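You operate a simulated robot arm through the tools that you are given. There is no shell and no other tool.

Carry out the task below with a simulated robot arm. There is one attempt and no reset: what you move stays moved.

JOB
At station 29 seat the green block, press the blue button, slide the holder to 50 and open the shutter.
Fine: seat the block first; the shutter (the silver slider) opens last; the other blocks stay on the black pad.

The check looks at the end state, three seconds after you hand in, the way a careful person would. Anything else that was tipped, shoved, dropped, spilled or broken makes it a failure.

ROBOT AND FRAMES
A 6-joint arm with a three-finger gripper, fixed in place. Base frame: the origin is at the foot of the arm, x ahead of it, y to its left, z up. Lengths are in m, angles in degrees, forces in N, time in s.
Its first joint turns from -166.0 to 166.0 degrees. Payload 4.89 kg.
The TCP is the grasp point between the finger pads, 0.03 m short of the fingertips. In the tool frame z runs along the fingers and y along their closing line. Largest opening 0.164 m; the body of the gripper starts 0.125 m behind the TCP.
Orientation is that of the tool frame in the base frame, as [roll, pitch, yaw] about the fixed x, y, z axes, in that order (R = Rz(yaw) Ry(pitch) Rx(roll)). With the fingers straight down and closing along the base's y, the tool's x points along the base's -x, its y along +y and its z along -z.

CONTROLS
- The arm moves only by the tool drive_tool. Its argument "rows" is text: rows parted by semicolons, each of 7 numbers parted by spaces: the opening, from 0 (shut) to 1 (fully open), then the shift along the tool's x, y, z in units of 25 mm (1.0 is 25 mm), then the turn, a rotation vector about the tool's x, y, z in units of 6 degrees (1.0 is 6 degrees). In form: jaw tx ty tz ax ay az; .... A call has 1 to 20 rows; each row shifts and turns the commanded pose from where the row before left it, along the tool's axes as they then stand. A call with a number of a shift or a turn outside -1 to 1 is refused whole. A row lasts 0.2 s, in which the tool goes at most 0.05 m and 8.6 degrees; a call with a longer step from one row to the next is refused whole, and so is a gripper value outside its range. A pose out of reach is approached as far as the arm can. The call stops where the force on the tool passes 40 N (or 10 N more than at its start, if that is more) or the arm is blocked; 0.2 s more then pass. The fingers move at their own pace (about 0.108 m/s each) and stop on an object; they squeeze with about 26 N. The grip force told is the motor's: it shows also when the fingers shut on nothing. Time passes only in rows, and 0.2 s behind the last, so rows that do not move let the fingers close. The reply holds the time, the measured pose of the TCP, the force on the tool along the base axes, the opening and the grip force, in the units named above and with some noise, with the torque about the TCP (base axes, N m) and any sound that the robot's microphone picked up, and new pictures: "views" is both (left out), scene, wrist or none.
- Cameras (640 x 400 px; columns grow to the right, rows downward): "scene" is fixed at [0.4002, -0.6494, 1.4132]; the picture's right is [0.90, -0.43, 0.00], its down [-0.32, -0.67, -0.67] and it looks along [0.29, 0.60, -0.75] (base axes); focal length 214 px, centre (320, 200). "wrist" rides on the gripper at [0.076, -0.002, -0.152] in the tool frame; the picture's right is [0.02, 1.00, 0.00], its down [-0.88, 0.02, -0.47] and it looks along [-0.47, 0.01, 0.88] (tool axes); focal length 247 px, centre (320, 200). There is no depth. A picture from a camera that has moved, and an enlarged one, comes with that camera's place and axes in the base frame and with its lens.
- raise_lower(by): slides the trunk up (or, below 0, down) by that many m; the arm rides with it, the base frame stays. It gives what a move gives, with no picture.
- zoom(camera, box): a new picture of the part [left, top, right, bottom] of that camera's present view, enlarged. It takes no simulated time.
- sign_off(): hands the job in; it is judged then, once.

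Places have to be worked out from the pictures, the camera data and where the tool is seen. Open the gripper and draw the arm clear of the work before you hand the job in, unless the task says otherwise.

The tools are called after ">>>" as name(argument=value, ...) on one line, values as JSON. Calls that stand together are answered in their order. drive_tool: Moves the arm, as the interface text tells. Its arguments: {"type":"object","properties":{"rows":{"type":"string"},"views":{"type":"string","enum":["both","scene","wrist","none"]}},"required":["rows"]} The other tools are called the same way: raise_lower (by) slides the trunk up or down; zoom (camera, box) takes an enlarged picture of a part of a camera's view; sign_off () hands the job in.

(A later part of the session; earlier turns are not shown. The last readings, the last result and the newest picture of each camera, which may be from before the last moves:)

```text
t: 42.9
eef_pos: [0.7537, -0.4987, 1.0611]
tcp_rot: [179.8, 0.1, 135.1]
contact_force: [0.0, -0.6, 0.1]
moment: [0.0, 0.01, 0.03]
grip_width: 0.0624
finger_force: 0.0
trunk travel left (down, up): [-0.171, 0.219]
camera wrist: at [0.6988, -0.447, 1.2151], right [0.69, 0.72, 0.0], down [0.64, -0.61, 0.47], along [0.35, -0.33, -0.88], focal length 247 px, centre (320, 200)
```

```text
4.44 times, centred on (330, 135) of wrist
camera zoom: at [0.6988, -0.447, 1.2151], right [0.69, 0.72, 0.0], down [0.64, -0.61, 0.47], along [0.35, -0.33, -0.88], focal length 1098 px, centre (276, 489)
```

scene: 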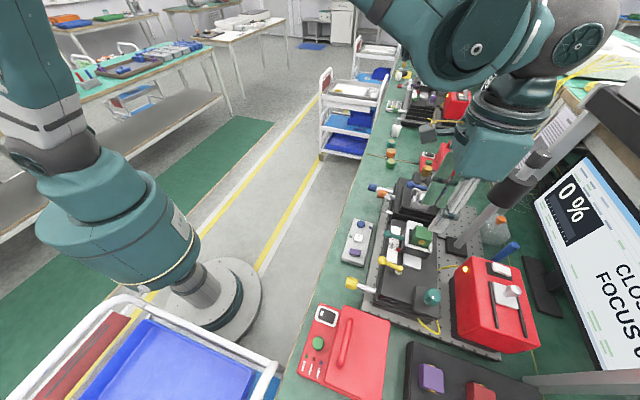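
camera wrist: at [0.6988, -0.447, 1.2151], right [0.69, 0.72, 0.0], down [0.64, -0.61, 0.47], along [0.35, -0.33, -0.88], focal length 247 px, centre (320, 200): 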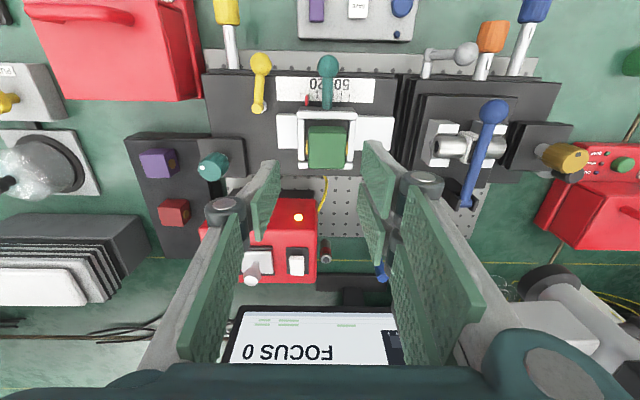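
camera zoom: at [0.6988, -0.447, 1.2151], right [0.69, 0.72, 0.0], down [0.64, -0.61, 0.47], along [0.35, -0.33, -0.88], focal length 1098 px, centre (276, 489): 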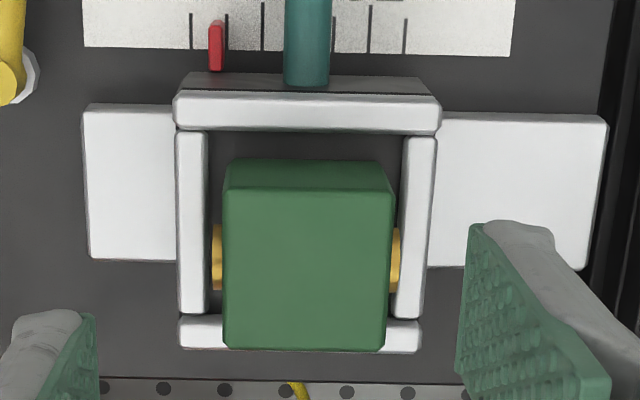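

The holder top is a shallow tray: the block sits level on its floor inside the white rim, as intended. Next I close the jaw and move above the blue button.

>>> drive_tool(rows="0.38 0.872 0.654 0 0 0 0;0 0.872 0.654 0 0 0 0;0 0.872 0.654 0 0 0 0;0 0.872 0.654 0 0 0 0;0 0.872 0.654 0 0 0 0;0 0.872 0.654 0 0 0 0;0 0.872 0.654 0.5 0 0 0;0 0 0 1 0 0 0;0 0 0 1 0 0 0;0 0 0 0 0 0 0")

>>> zoom(camera="wrist", box=[220, 80, 420, 260])

>>> zoom(camera="scene", box=[370, 190, 460, 280])

```text
t: 45.1
eef_pos: [0.7288, -0.3099, 0.9993]
tcp_rot: [179.8, 0.1, 135.1]
contact_force: [0.8, 0.5, -0.8]
moment: [0.02, 0.08, 0.03]
grip_width: 0.0003
finger_force: 25.7
trunk travel left (down, up): [-0.171, 0.219]
camera wrist: at [0.6739, -0.2578, 1.1532], right [0.69, 0.72, 0.0], down [0.64, -0.61, 0.47], along [0.34, -0.33, -0.88], focal length 247 px, centre (320, 200)
```

scene: 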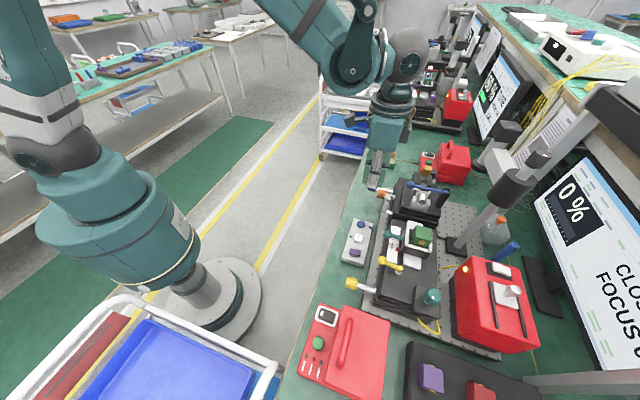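
wrist: 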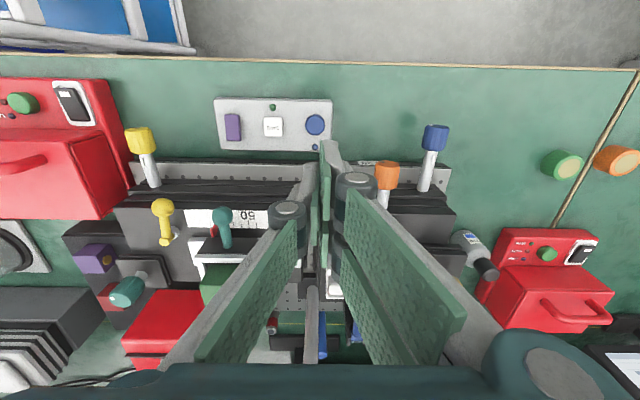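

```text
2.22 times, centred on (320, 170) of wrist
camera zoom: at [0.6739, -0.2578, 1.1532], right [0.69, 0.72, 0.0], down [0.64, -0.61, 0.47], along [0.34, -0.33, -0.88], focal length 549 px, centre (320, 267)
```

zoom: 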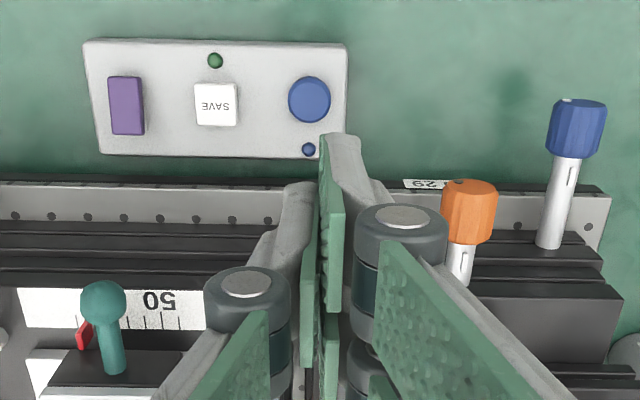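

```text
4.44 times, centred on (415, 235) of scene
camera zoom: at [0.4002, -0.6494, 1.4132], right [0.9, -0.43, 0.0], down [-0.32, -0.67, -0.67], along [0.29, 0.6, -0.75], focal length 953 px, centre (-102, 44)
```

zoom: 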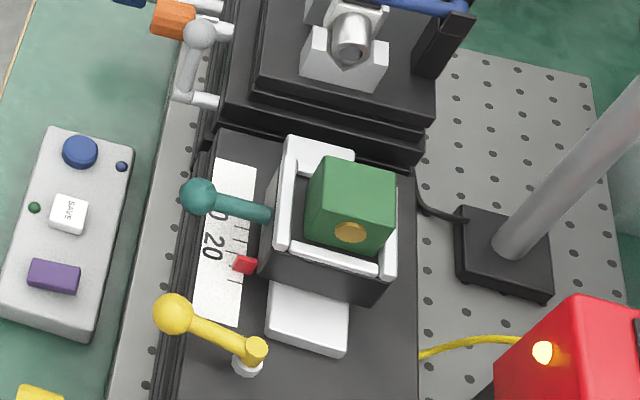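

Button centre is ~8 mm left and 4 mm inward of the tool axis; I correct that and descend to ~2 cm above it.

>>> drive_tool(rows="0 0.15 -0.31 0 0 0 0;0 0 0 1 0 0 0;0 0 0 1 0 0 0;0 0 0 1 0 0 0;0 0 0 1 0 0 0;0 0 0 1 0 0 0;0 0 0 1 0 0 0;0 0 0 0.6 0 0 0;0 0 0 0 0 0 0")

>>> zoom(camera="wrist", box=[240, 80, 400, 240])

>>> zoom(camera="scene", box=[320, 180, 420, 280])

```text
t: 47.1
eef_pos: [0.72, -0.3131, 0.8344]
tcp_rot: [179.8, 0.1, 135.1]
contact_force: [0.2, 0.3, 0.0]
moment: [-0.01, 0.04, -0.02]
grip_width: 0.0001
finger_force: 26.5
trunk travel left (down, up): [-0.171, 0.219]
camera wrist: at [0.6646, -0.2616, 0.9872], right [0.69, 0.72, 0.0], down [0.64, -0.61, 0.47], along [0.34, -0.33, -0.88], focal length 247 px, centre (320, 200)
```

scene: 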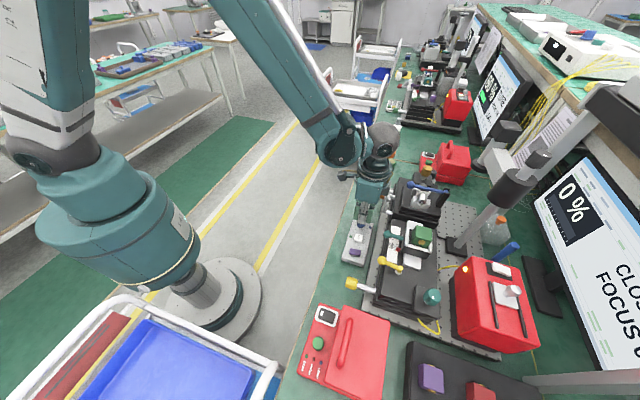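
wrist: 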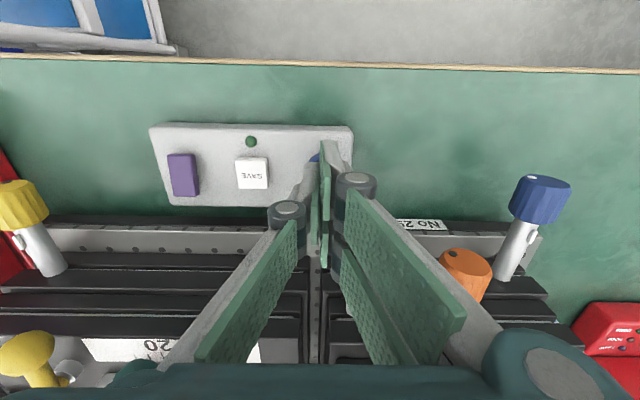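

```text
2.50 times, centred on (320, 160) of wrist
camera zoom: at [0.6646, -0.2616, 0.9872], right [0.69, 0.72, 0.0], down [0.64, -0.61, 0.47], along [0.34, -0.33, -0.88], focal length 617 px, centre (320, 300)
```

zoom: 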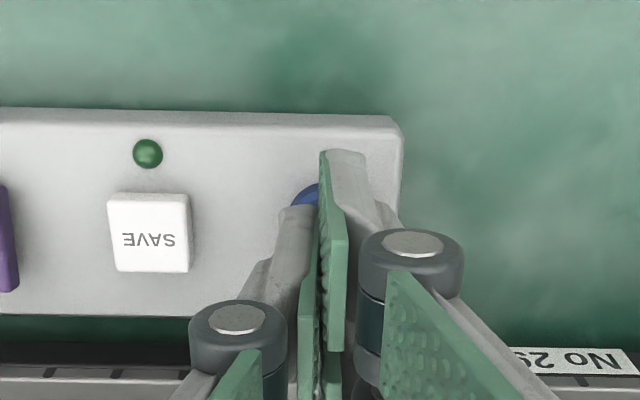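

```text
4.00 times, centred on (370, 230) of scene
camera zoom: at [0.4002, -0.6494, 1.4132], right [0.9, -0.43, 0.0], down [-0.32, -0.67, -0.67], along [0.29, 0.6, -0.75], focal length 858 px, centre (120, 80)
```

zoom: 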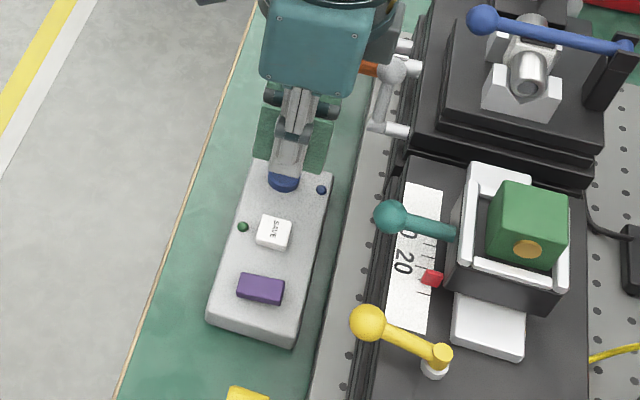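

The closed fingertips are directly over the blue button. I lower slowly and press.

>>> drive_tool(rows="0 0 0.1 0.25 0 0 0;0 0 0 0.25 0 0 0;0 0 0 0.25 0 0 0;0 0 0 0 0 0 0", views="none")

>>> drive_tool(rows="0 0 0 0.12 0 0 0;0 0 0 0.12 0 0 0;0 0 0 0.12 0 0 0;0 0 0 0 0 0 0", views="both")

```text
t: 48.1
eef_pos: [0.7233, -0.3138, 0.8166]
tcp_rot: [179.7, 0.1, 135.0]
contact_force: [0.8, 0.9, 2.1]
moment: [0.02, -0.02, -0.02]
grip_width: 0.0061
finger_force: 44.2
trunk travel left (down, up): [-0.171, 0.219]
heard: click
```

```text
t: 48.9
eef_pos: [0.7214, -0.3119, 0.8109]
tcp_rot: [179.8, 0.2, 135.1]
contact_force: [-2.9, 0.6, 36.4]
moment: [0.07, 0.06, -0.03]
grip_width: 0.0061
finger_force: 44.9
trunk travel left (down, up): [-0.171, 0.219]
stopped in row 3: the force on the tool passed its limit at 50 N (the readings are from after the stop); the commanded pose is now the measured one
camera wrist: at [0.6663, -0.2596, 0.9639], right [0.69, 0.72, 0.0], down [0.64, -0.61, 0.48], along [0.35, -0.33, -0.88], focal length 247 px, centre (320, 200)
```

scene: 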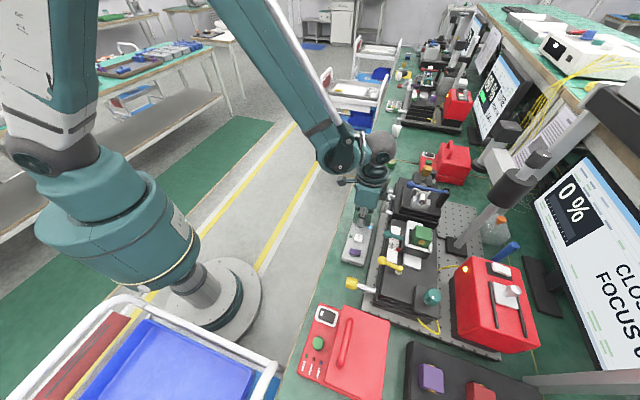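
wrist: 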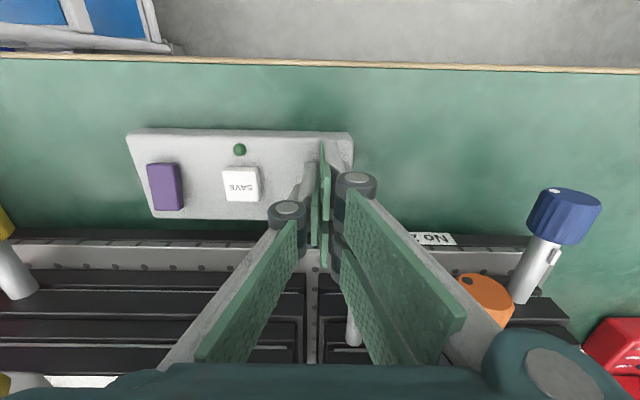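

A click was heard — the button actuated. I raise off and check its state.

>>> drive_tool(rows="0 0 0 -0.3 0 0 0;0 0 0 -1 0 0 0;0 0 0 -1 0 0 0;0 0 0 -1 0 0 0;0 0 0 -1 0 0 0;0 0 0 0 0 0 0")

>>> zoom(camera="scene", box=[320, 180, 420, 280])

>>> zoom(camera="wrist", box=[200, 80, 400, 240])

>>> zoom(camera="scene", box=[500, 130, 640, 380])

```text
t: 50.3
eef_pos: [0.722, -0.3127, 0.9171]
tcp_rot: [179.9, 0.1, 135.2]
contact_force: [-1.2, -0.2, 0.2]
moment: [-0.01, -0.03, -0.01]
grip_width: 0.0001
finger_force: 44.6
trunk travel left (down, up): [-0.171, 0.219]
camera wrist: at [0.6664, -0.2605, 1.0697], right [0.69, 0.72, 0.0], down [0.64, -0.61, 0.48], along [0.35, -0.33, -0.88], focal length 247 px, centre (320, 200)
```

scene: 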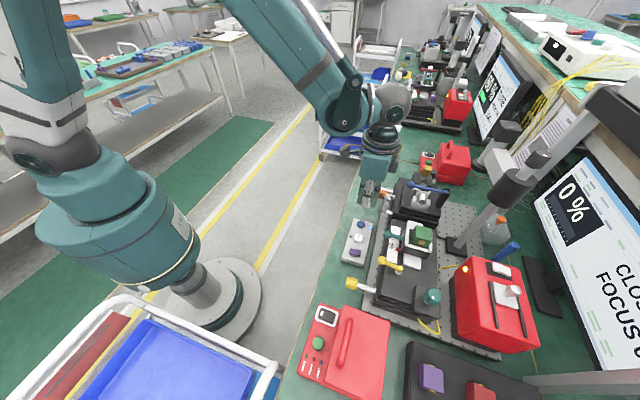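
wrist: 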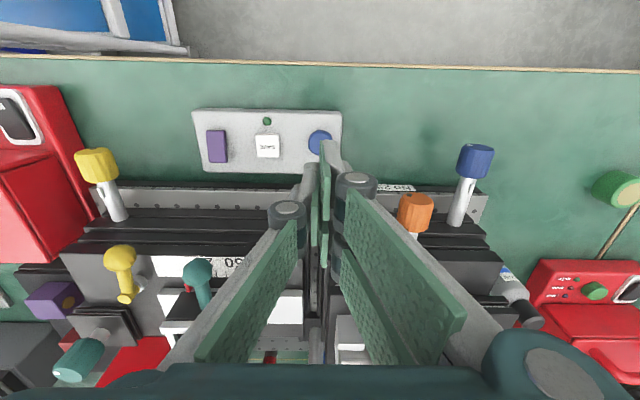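

```text
4.00 times, centred on (370, 230) of scene
camera zoom: at [0.4002, -0.6494, 1.4132], right [0.9, -0.43, 0.0], down [-0.32, -0.67, -0.67], along [0.29, 0.6, -0.75], focal length 858 px, centre (120, 80)
```

zoom: 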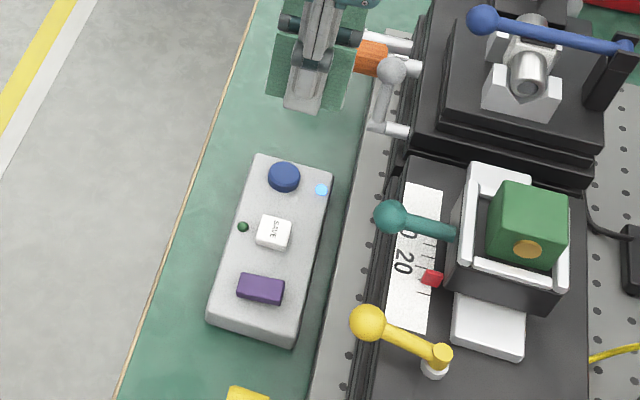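

```text
2.50 times, centred on (300, 160) of wrist
camera zoom: at [0.6664, -0.2605, 1.0697], right [0.69, 0.72, 0.0], down [0.64, -0.61, 0.48], along [0.35, -0.33, -0.88], focal length 617 px, centre (370, 300)
```

zoom: 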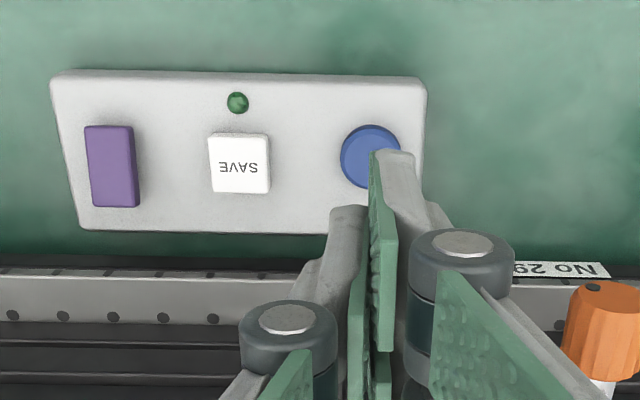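

```text
1.60 times, centred on (570, 255) of scene
camera zoom: at [0.4002, -0.6494, 1.4132], right [0.9, -0.43, 0.0], down [-0.32, -0.67, -0.67], along [0.29, 0.6, -0.75], focal length 343 px, centre (-80, 112)
```

zoom: 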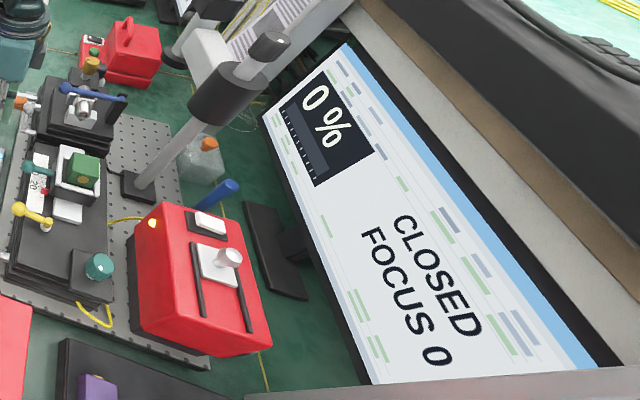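

The blue indicator lit up. The scale ticks run 0–60 at 10 mm spacing, pointer now ~7. I'll push the holder's left wall with the closed fingertips; first move above the spot left of the holder.

>>> drive_tool(rows="0 0 0 -0.95 0 0 0;0 0 0 -0.95 0 0 0;0 0 0 -0.95 0 0 0;0 0 0 -0.95 0 0 0;0 0 0 -0.95 0 0 0;0 -0.876 -0.888 0 0 0 0;0 -0.876 -0.888 0 0 0 0;0 -0.876 -0.888 0 0 0 0;0 -0.876 -0.888 0 0 0 0;0 -0.876 -0.888 0 0 0 0;0 -0.876 -0.888 0 0 0 0;0 -0.876 -0.888 0 0 0 0;0 0 0 0 0 0 0")

>>> zoom(camera="wrist", box=[240, 60, 440, 240])

>>> zoom(camera="scene", box=[370, 190, 460, 280])

```text
t: 53.1
eef_pos: [0.723, -0.5309, 1.0363]
tcp_rot: [179.8, 0.1, 135.1]
contact_force: [0.3, -0.3, -0.2]
moment: [0.05, -0.01, 0.01]
grip_width: 0.0
finger_force: 45.9
trunk travel left (down, up): [-0.171, 0.219]
camera wrist: at [0.6664, -0.4786, 1.1885], right [0.69, 0.72, 0.0], down [0.64, -0.61, 0.47], along [0.35, -0.33, -0.88], focal length 247 px, centre (320, 200)
```

scene: 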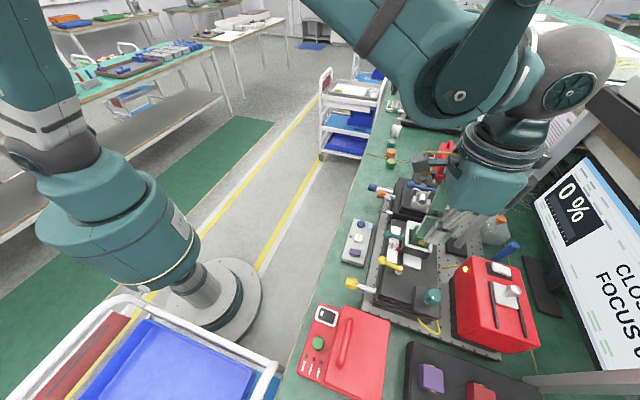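
wrist: 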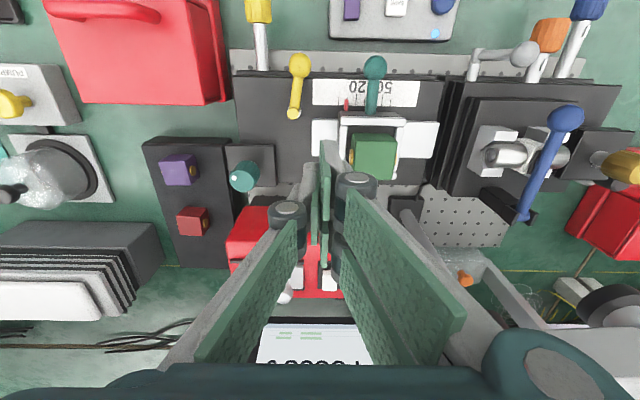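

```text
2.22 times, centred on (340, 150) of wrist
camera zoom: at [0.6664, -0.4786, 1.1885], right [0.69, 0.72, 0.0], down [0.64, -0.61, 0.47], along [0.35, -0.33, -0.88], focal length 549 px, centre (276, 311)
```

zoom: 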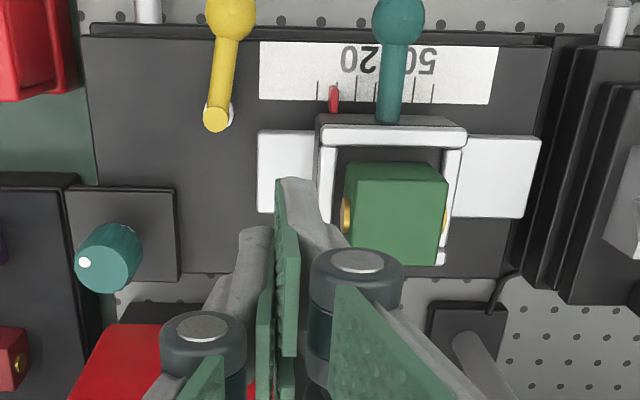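

```text
4.44 times, centred on (415, 235) of scene
camera zoom: at [0.4002, -0.6494, 1.4132], right [0.9, -0.43, 0.0], down [-0.32, -0.67, -0.67], along [0.29, 0.6, -0.75], focal length 953 px, centre (-102, 44)
```

zoom: 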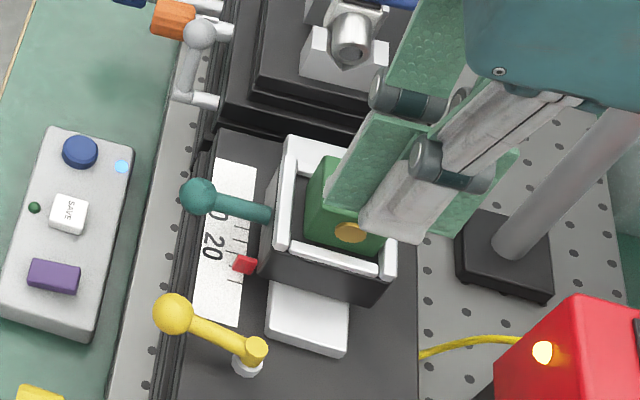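

I shift 12 mm left for clearance and descend beside the holder's left wall.

>>> drive_tool(rows="0 -0.13 -0.48 0 0 0 0;0 0 0 1 0 0 0;0 0 0 1 0 0 0;0 0 0 1 0 0 0;0 0 0 0.95 0 0 0;0 0 0 0 0 0 0")

>>> zoom(camera="wrist", box=[240, 60, 440, 240])

>>> zoom(camera="scene", box=[370, 190, 460, 280])

```text
t: 54.5
eef_pos: [0.7151, -0.5423, 0.9359]
tcp_rot: [179.8, 0.2, 135.1]
contact_force: [-0.4, -0.8, 0.0]
moment: [0.04, 0.03, -0.01]
grip_width: 0.0
finger_force: 45.2
trunk travel left (down, up): [-0.171, 0.219]
camera wrist: at [0.66, -0.4896, 1.0893], right [0.69, 0.72, 0.0], down [0.64, -0.61, 0.47], along [0.35, -0.33, -0.88], focal length 247 px, centre (320, 200)
```

scene: 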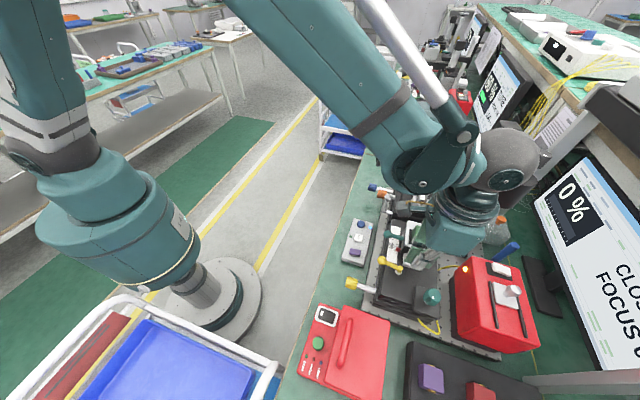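
wrist: 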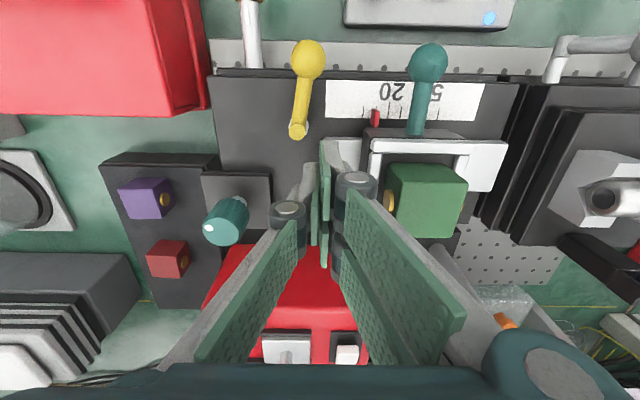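

```text
2.22 times, centred on (340, 150) of wrist
camera zoom: at [0.66, -0.4896, 1.0893], right [0.69, 0.72, 0.0], down [0.64, -0.61, 0.47], along [0.35, -0.33, -0.88], focal length 549 px, centre (276, 311)
```

zoom: 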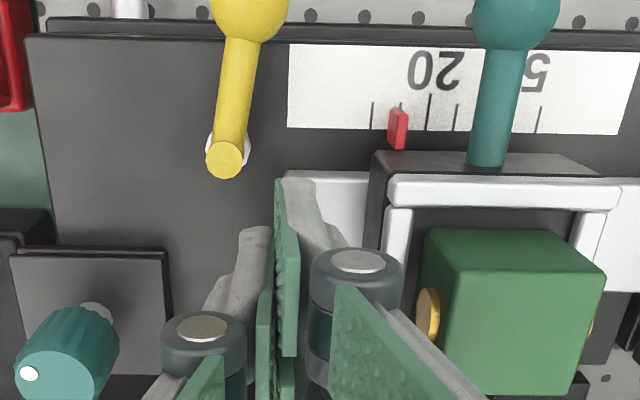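

```text
4.44 times, centred on (415, 235) of scene
camera zoom: at [0.4002, -0.6494, 1.4132], right [0.9, -0.43, 0.0], down [-0.32, -0.67, -0.67], along [0.29, 0.6, -0.75], focal length 953 px, centre (-102, 44)
```

zoom: 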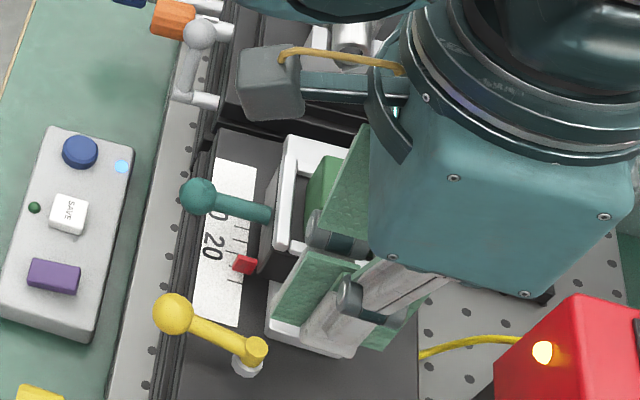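

Clear of the yellow lever and beside the wall. I push gently toward higher readings in small steps and then read the scale.

>>> drive_tool(rows="0 0 0.3 0 0 0 0;0 0 0.3 0 0 0 0;0 0 0.3 0 0 0 0;0 0 0.3 0 0 0 0;0 0 0.3 0 0 0 0;0 0 0 0 0 0 0")

>>> zoom(camera="wrist", box=[260, 40, 440, 200])

>>> zoom(camera="scene", box=[370, 190, 460, 280])

```text
t: 55.9
eef_pos: [0.7412, -0.5149, 0.9368]
tcp_rot: [179.7, 0.1, 135.1]
contact_force: [-2.1, 1.7, 2.1]
moment: [0.01, -0.06, 0.02]
grip_width: 0.0001
finger_force: 44.5
trunk travel left (down, up): [-0.171, 0.219]
camera wrist: at [0.6857, -0.4622, 1.0898], right [0.69, 0.72, 0.0], down [0.64, -0.61, 0.48], along [0.35, -0.33, -0.88], focal length 247 px, centre (320, 200)
```

scene: 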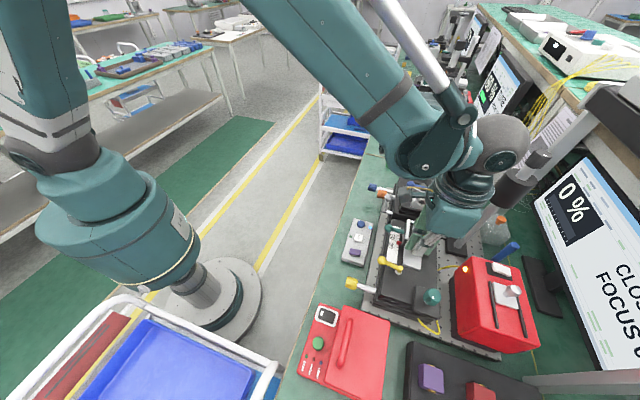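
wrist: 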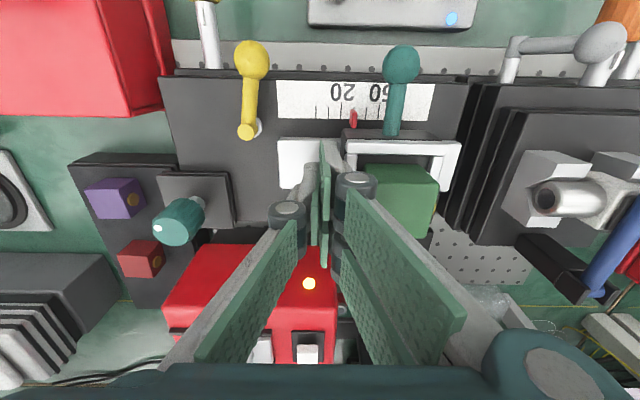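

```text
2.50 times, centred on (350, 120) of wrist
camera zoom: at [0.6857, -0.4622, 1.0898], right [0.69, 0.72, 0.0], down [0.64, -0.61, 0.48], along [0.35, -0.33, -0.88], focal length 617 px, centre (245, 400)
```

zoom: 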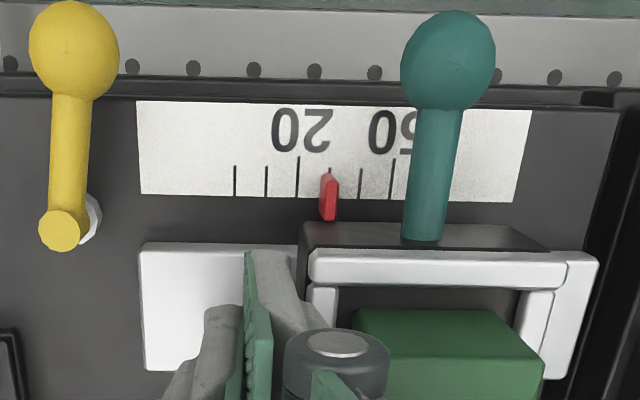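

```text
4.44 times, centred on (415, 235) of scene
camera zoom: at [0.4002, -0.6494, 1.4132], right [0.9, -0.43, 0.0], down [-0.32, -0.67, -0.67], along [0.29, 0.6, -0.75], focal length 953 px, centre (-102, 44)
```

zoom: 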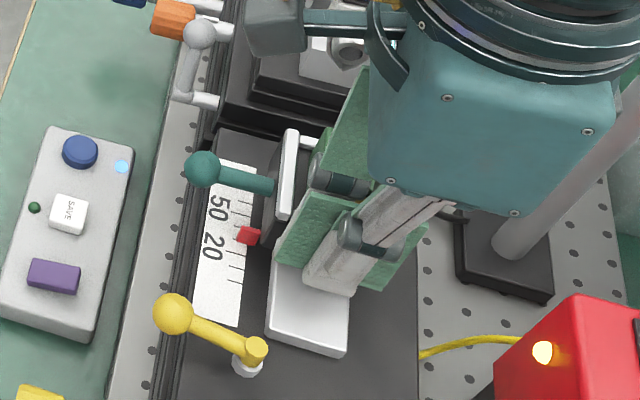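

The pointer now reads ~29.5 (tall ticks mark 20 and 50, 10 mm apart each). I push another ~18 mm in small steps.

>>> drive_tool(rows="0 0 0.18 0 0 0 0;0 0 0.18 0 0 0 0;0 0 0.18 0 0 0 0;0 0 0.16 0 0 0 0;0 0 0 0 0 0 0", views="wrist")

>>> zoom(camera="wrist", box=[260, 40, 440, 200])

>>> zoom(camera="scene", box=[380, 200, 440, 260])

```text
t: 57.1
eef_pos: [0.7541, -0.5037, 0.9382]
tcp_rot: [179.9, 0.1, 135.1]
contact_force: [-3.3, 2.1, 3.1]
moment: [0.01, -0.03, 0.01]
grip_width: 0.0003
finger_force: 45.4
trunk travel left (down, up): [-0.171, 0.219]
camera wrist: at [0.698, -0.4503, 1.0905], right [0.69, 0.72, 0.0], down [0.64, -0.61, 0.48], along [0.35, -0.33, -0.88], focal length 247 px, centre (320, 200)
```

wrist: 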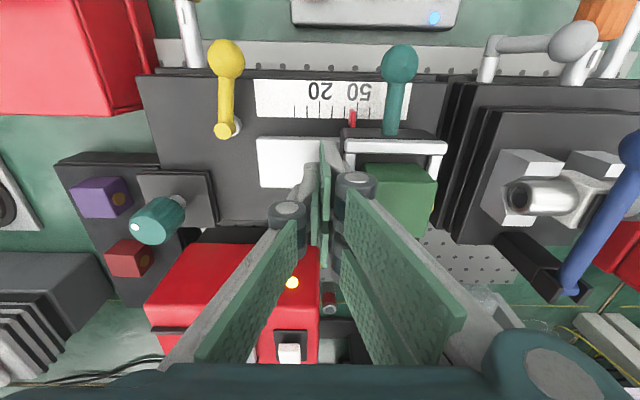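

```text
2.50 times, centred on (350, 120) of wrist
camera zoom: at [0.698, -0.4503, 1.0905], right [0.69, 0.72, 0.0], down [0.64, -0.61, 0.48], along [0.35, -0.33, -0.88], focal length 617 px, centre (245, 400)
```

zoom: 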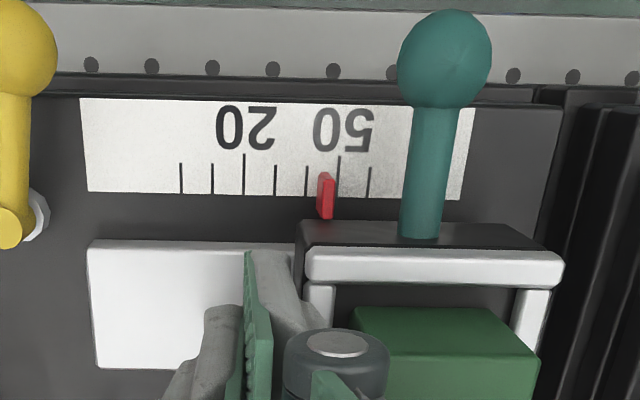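

```text
6.67 times, centred on (410, 230) of scene
camera zoom: at [0.4002, -0.6494, 1.4132], right [0.9, -0.43, 0.0], down [-0.32, -0.67, -0.67], along [0.29, 0.6, -0.75], focal length 1430 px, centre (-280, 0)
```

zoom: 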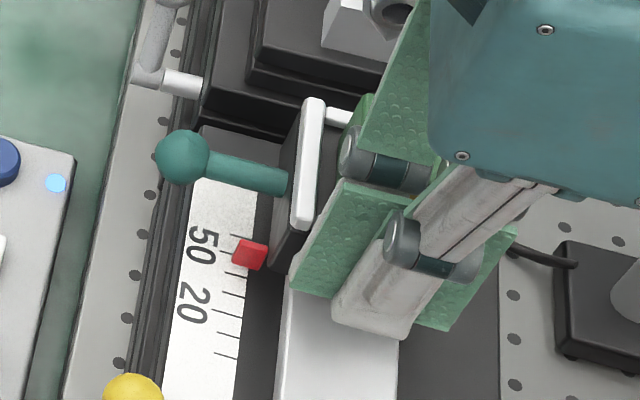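

Reads about 46. I push 3 mm more, then I'll back off and view the pointer square-on to avoid parallax.

>>> drive_tool(rows="0 0 0.06 0 0 0 0;0 0 0.06 0 0 0 0;0 0 0 0 0 0 0", views="none")

>>> zoom(camera="wrist", box=[290, 60, 390, 140])

>>> zoom(camera="scene", box=[390, 220, 430, 260])

```text
t: 57.9
eef_pos: [0.7552, -0.5001, 0.9366]
tcp_rot: [179.9, 0.1, 135.1]
contact_force: [-2.4, 0.5, 5.0]
moment: [-0.02, -0.1, 0.01]
grip_width: 0.0
finger_force: 44.4
trunk travel left (down, up): [-0.171, 0.219]
```

```text
5.00 times, centred on (340, 100) of wrist
camera zoom: at [0.6996, -0.4483, 1.0901], right [0.69, 0.72, 0.0], down [0.64, -0.61, 0.48], along [0.35, -0.33, -0.88], focal length 1235 px, centre (220, 700)
```

zoom: 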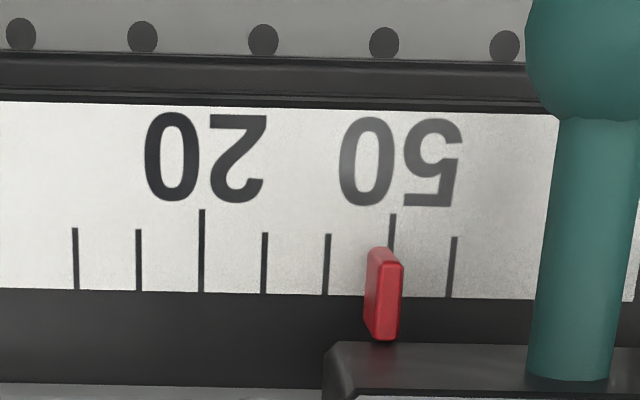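

```text
10.00 times, centred on (410, 240) of scene
camera zoom: at [0.4002, -0.6494, 1.4132], right [0.9, -0.43, 0.0], down [-0.32, -0.67, -0.67], along [0.29, 0.6, -0.75], focal length 2145 px, centre (-580, -200)
```

zoom: 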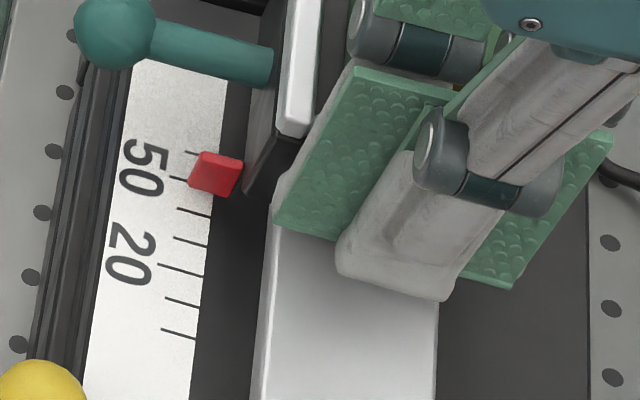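

By the raised pointer's look it's close to 48–49, but there's parallax. I back off, rise and centre the camera over the pointer.

>>> drive_tool(rows="0 0 -0.8 0 0 0 0;0 0 0 -1 0 0 0;0 0 0 -1 0 0 0;0 0 0 -1 0 0 0;0 0 0 -0.6 0 0 0;0 0 0.95 0 0 0 0;0 0 0.97 0 0 0 0;0 0 0 0 0 0 0", views="wrist")

>>> zoom(camera="wrist", box=[280, 70, 360, 134])

```text
t: 59.7
eef_pos: [0.7752, -0.481, 1.027]
tcp_rot: [179.9, 0.0, 135.1]
contact_force: [-0.3, 0.7, 0.1]
moment: [0.06, 0.03, 0.03]
grip_width: 0.0
finger_force: 45.2
trunk travel left (down, up): [-0.171, 0.219]
camera wrist: at [0.7199, -0.4285, 1.1802], right [0.69, 0.72, 0.0], down [0.64, -0.61, 0.47], along [0.35, -0.33, -0.88], focal length 247 px, centre (320, 200)
```

wrist: 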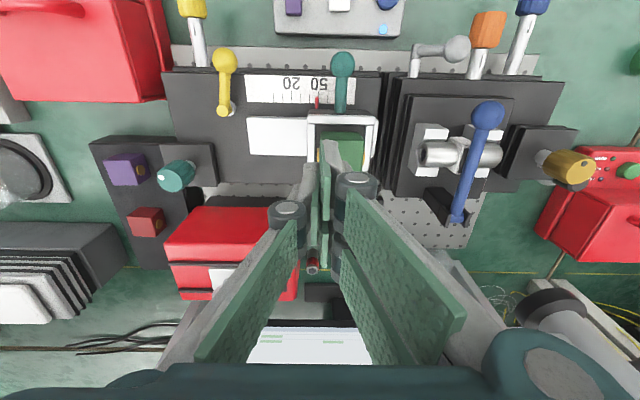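

```text
6.25 times, centred on (320, 102) of wrist
camera zoom: at [0.7199, -0.4285, 1.1802], right [0.69, 0.72, 0.0], down [0.64, -0.61, 0.47], along [0.35, -0.33, -0.88], focal length 1544 px, centre (320, 812)
```

zoom: 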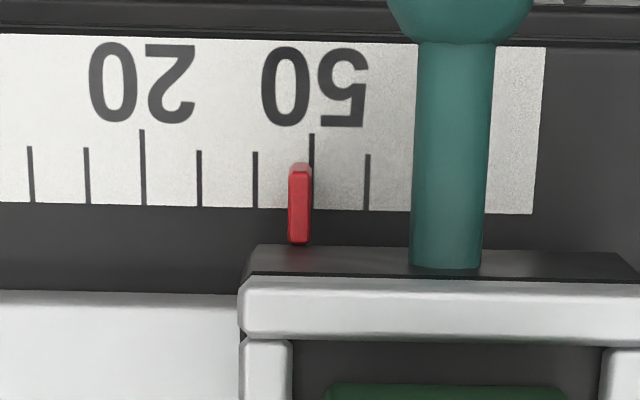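

The square-on view shows the pointer at 48.0, so 2 mm more is needed. I retrace the path back and push exactly 2 mm beyond the previous position.

>>> drive_tool(rows="0 0 -0.97 0 0 0 0;0 0 -0.95 0 0 0 0;0 0 0 1 0 0 0;0 0 0 1 0 0 0;0 0 0 1 0 0 0;0 0 0 0.6 0 0 0;0 0 0 0 0 0 0;0 0 0.4 0 0 0 0;0 0 0.3 0 0 0 0;0 0 0.1 0 0 0 0;0 0 0.04 0 0 0 0;0 0 0.04 0 0 0 0;0 0 0 0 0 0 0", views="none")

>>> drive_tool(rows="0 0 -0.4 0 0 0 0;0 0 -0.4 0 0 0 0;0 0 0 -1 0 0 0;0 0 0 -1 0 0 0;0 0 0 -1 0 0 0;0 0 0 -0.6 0 0 0;0 0 0.95 0 0 0 0;0 0 0.97 0 0 0 0;0 0 0 0 0 0 0", views="wrist")

>>> zoom(camera="wrist", box=[280, 70, 360, 134])

```text
t: 62.5
eef_pos: [0.7569, -0.4998, 0.9367]
tcp_rot: [179.7, 0.1, 135.1]
contact_force: [-2.6, 2.3, 3.7]
moment: [-0.03, -0.1, 0.02]
grip_width: 0.0002
finger_force: 45.0
trunk travel left (down, up): [-0.171, 0.219]
```

```text
t: 64.5
eef_pos: [0.7771, -0.479, 1.026]
tcp_rot: [179.9, 0.2, 135.1]
contact_force: [-1.1, -0.2, -1.1]
moment: [0.02, -0.01, 0.0]
grip_width: 0.0002
finger_force: 44.6
trunk travel left (down, up): [-0.171, 0.219]
camera wrist: at [0.7213, -0.4261, 1.1784], right [0.69, 0.72, 0.0], down [0.64, -0.61, 0.47], along [0.35, -0.33, -0.88], focal length 247 px, centre (320, 200)
```

wrist: 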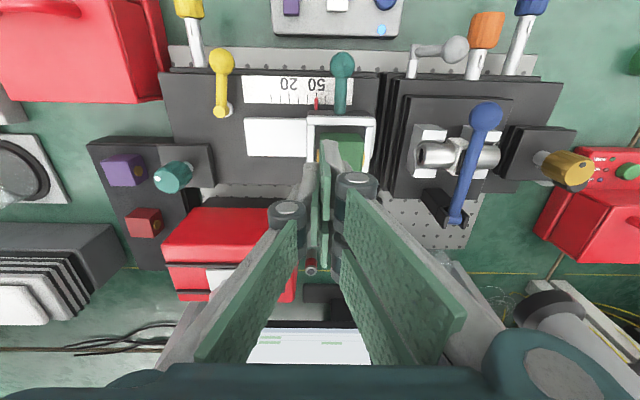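

```text
6.25 times, centred on (320, 102) of wrist
camera zoom: at [0.7213, -0.4261, 1.1784], right [0.69, 0.72, 0.0], down [0.64, -0.61, 0.47], along [0.35, -0.33, -0.88], focal length 1544 px, centre (320, 812)
```

zoom: 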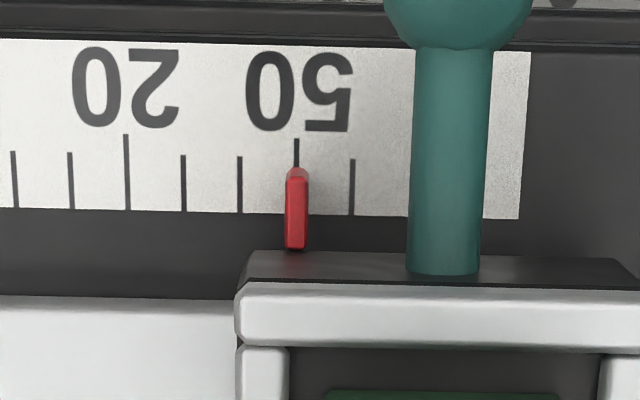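

The pointer sits on the 50 tick. Now the shutter: I move over toward the red box, tilt outward 22° and open the jaw a little to view its silver slider and knob.

>>> drive_tool(rows="0 0 0 -1 0 0 0;0 0 0 -1 0 0 0;0 0 -1 -0.2 0 0 0;0 0 -1 0 0 0 0;0 0 -1 0 0 0 0;0 0 -1 0 0 0 0;0.3 0 -0.8 0 0 0 0;0.3 0 0 0 0 -0.92 0;0.3 0 0 0 0 -0.92 0;0.3 0 0 0 0 -0.92 0;0.3 0 0 0 0 -0.91 0;0.3 -0.927 0 0.3746 0 0 0;0.3 -0.927 0 0.3746 0 0 0;0.3 0 0 0 0 0 0")

>>> zoom(camera="wrist", box=[220, 60, 420, 240])

>>> zoom(camera="scene", box=[380, 190, 460, 270])

```text
t: 67.5
eef_pos: [0.7273, -0.5992, 1.0822]
tcp_rot: [179.7, 22.1, 135.0]
contact_force: [0.7, 0.4, -0.7]
moment: [0.0, 0.09, 0.03]
grip_width: 0.049
finger_force: 0.0
trunk travel left (down, up): [-0.171, 0.219]
camera wrist: at [0.6355, -0.51, 1.1961], right [0.69, 0.72, -0.01], down [0.46, -0.44, 0.77], along [0.55, -0.54, -0.64], focal length 247 px, centre (320, 200)
```

scene: 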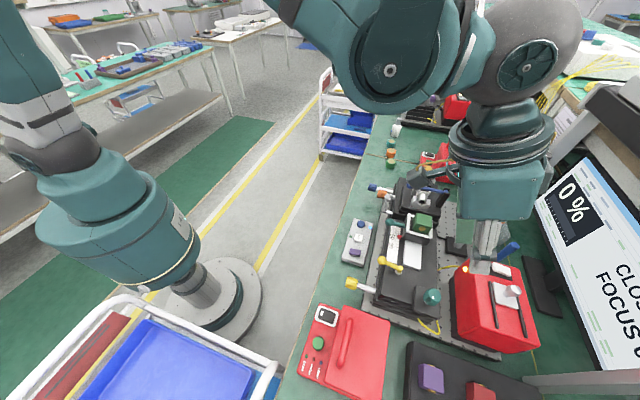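
wrist: 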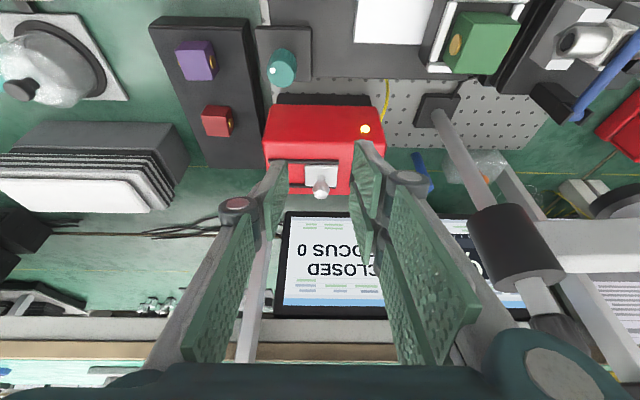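

```text
2.22 times, centred on (320, 150) of wrist
camera zoom: at [0.6355, -0.51, 1.1961], right [0.69, 0.72, -0.01], down [0.46, -0.44, 0.77], along [0.55, -0.54, -0.64], focal length 549 px, centre (320, 311)
```

zoom: 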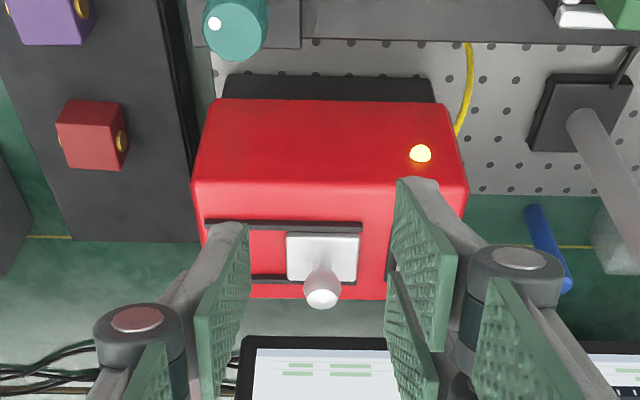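

```text
5.00 times, centred on (420, 230) of scene
camera zoom: at [0.4002, -0.6494, 1.4132], right [0.9, -0.43, 0.0], down [-0.32, -0.67, -0.67], along [0.29, 0.6, -0.75], focal length 1072 px, centre (-180, 50)
```

zoom: 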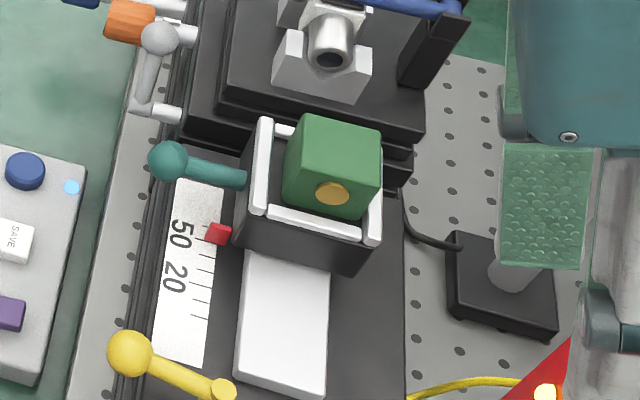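

The block is seated level, pointer at 50, blue lamp lit. The shutter knob is near (e1 .093, e2 1.052, top z .984) with its slider at the right end of the rails. I move above it with the jaw narrowed.

>>> drive_tool(rows="0.25 -0.9 0 0.69 0 0 0;0.25 -0.9 0 0.69 0 0 0;0.25 -0.9 0 0.69 0 0 0;0.25 -0.9 0 0.69 0 0 0;0.25 0 0 0 0 0 0")

>>> zoom(camera="wrist", box=[240, 60, 420, 240])

>>> zoom(camera="scene", box=[440, 230, 560, 370])

```text
t: 68.7
eef_pos: [0.8043, -0.6759, 1.0534]
tcp_rot: [179.8, 22.1, 135.0]
contact_force: [1.3, -0.3, 0.3]
moment: [0.0, 0.04, 0.02]
grip_width: 0.0411
finger_force: 0.1
trunk travel left (down, up): [-0.171, 0.219]
camera wrist: at [0.7127, -0.5876, 1.1665], right [0.69, 0.72, -0.01], down [0.46, -0.44, 0.77], along [0.55, -0.54, -0.64], focal length 247 px, centre (320, 200)
```

scene: 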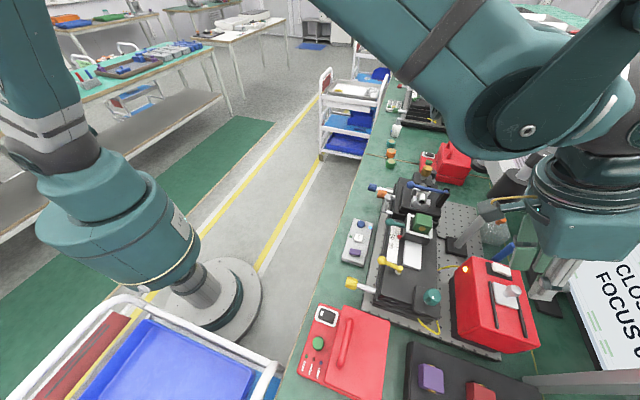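
wrist: 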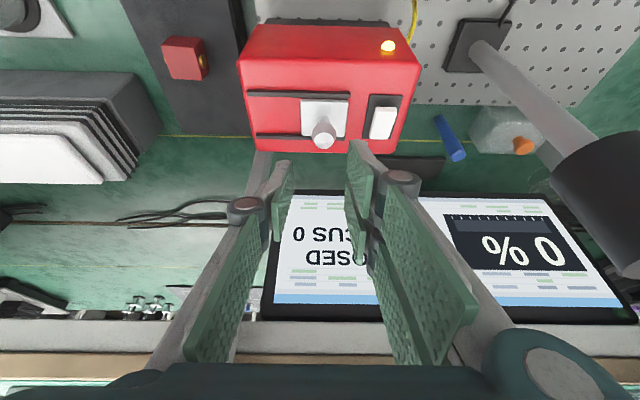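

```text
2.22 times, centred on (330, 150) of wrist
camera zoom: at [0.7127, -0.5876, 1.1665], right [0.69, 0.72, -0.01], down [0.46, -0.44, 0.77], along [0.55, -0.54, -0.64], focal length 549 px, centre (298, 311)
```

zoom: 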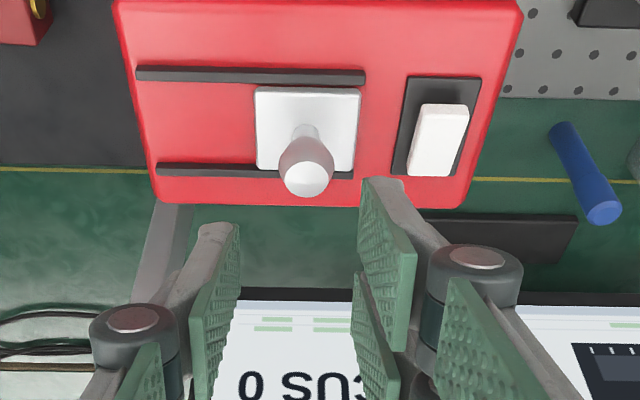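

```text
2.86 times, centred on (500, 300) of scene
camera zoom: at [0.4002, -0.6494, 1.4132], right [0.9, -0.43, 0.0], down [-0.32, -0.67, -0.67], along [0.29, 0.6, -0.75], focal length 613 px, centre (-194, -86)
```

zoom: 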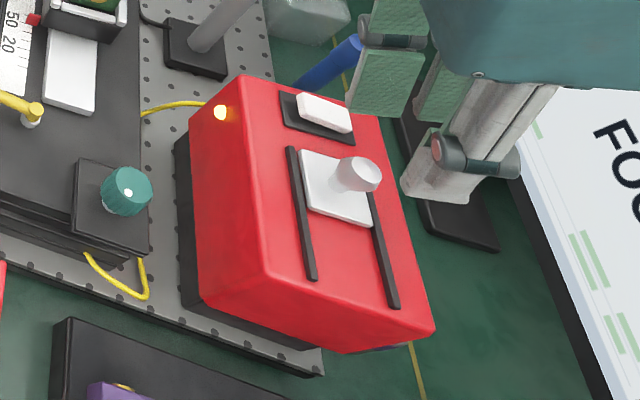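

The fingers will straddle the knob (thumb left, pair right) with room before the white switch. I lower so the fingertips overlap the knob's upper part.

>>> drive_tool(rows="0.25 0.277 0.03 0.685 0 0 0;0.25 0.277 0 0.685 0 0 0;0.25 0.277 0 0.685 0 0 0;0.25 0 0 0 0 0 0")

>>> zoom(camera="wrist", box=[240, 60, 420, 240])

>>> zoom(camera="scene", box=[440, 230, 560, 370])

```text
t: 69.7
eef_pos: [0.8048, -0.6755, 0.9972]
tcp_rot: [179.8, 22.1, 135.0]
contact_force: [0.1, 0.5, 0.2]
moment: [0.04, -0.02, 0.01]
grip_width: 0.0411
finger_force: 0.1
trunk travel left (down, up): [-0.171, 0.219]
camera wrist: at [0.7129, -0.5861, 1.1105], right [0.69, 0.72, -0.01], down [0.46, -0.44, 0.77], along [0.55, -0.54, -0.64], focal length 247 px, centre (320, 200)
```

scene: 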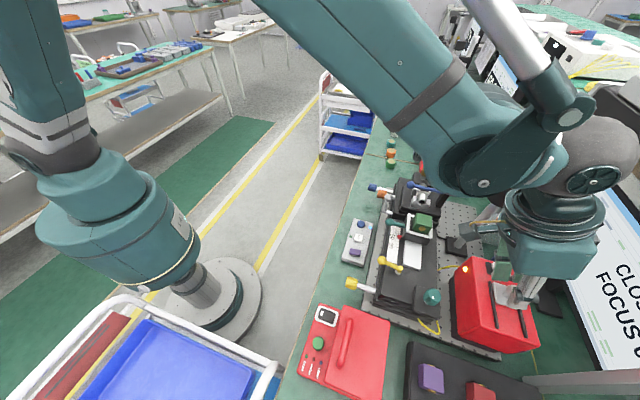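
wrist: 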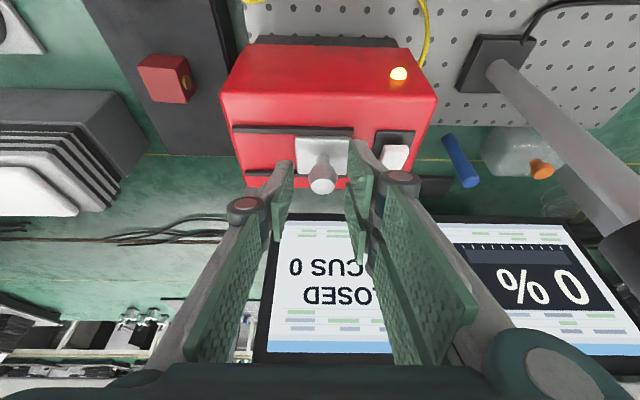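

```text
2.22 times, centred on (330, 150) of wrist
camera zoom: at [0.7129, -0.5861, 1.1105], right [0.69, 0.72, -0.01], down [0.46, -0.44, 0.77], along [0.55, -0.54, -0.64], focal length 549 px, centre (298, 311)
```

zoom: 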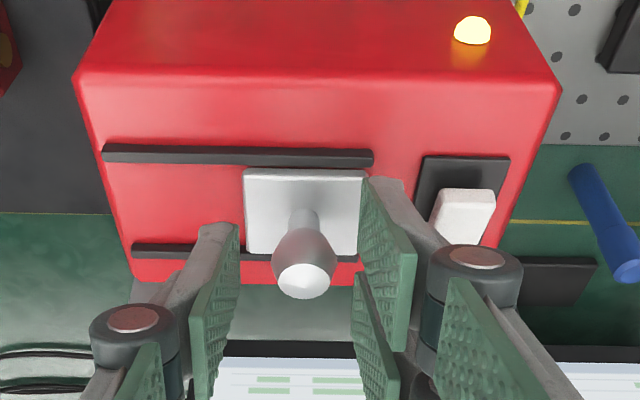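

```text
2.86 times, centred on (500, 300) of scene
camera zoom: at [0.4002, -0.6494, 1.4132], right [0.9, -0.43, 0.0], down [-0.32, -0.67, -0.67], along [0.29, 0.6, -0.75], focal length 613 px, centre (-194, -86)
```

zoom: 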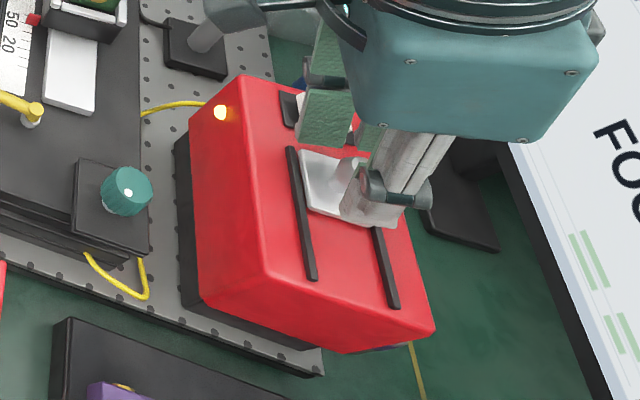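

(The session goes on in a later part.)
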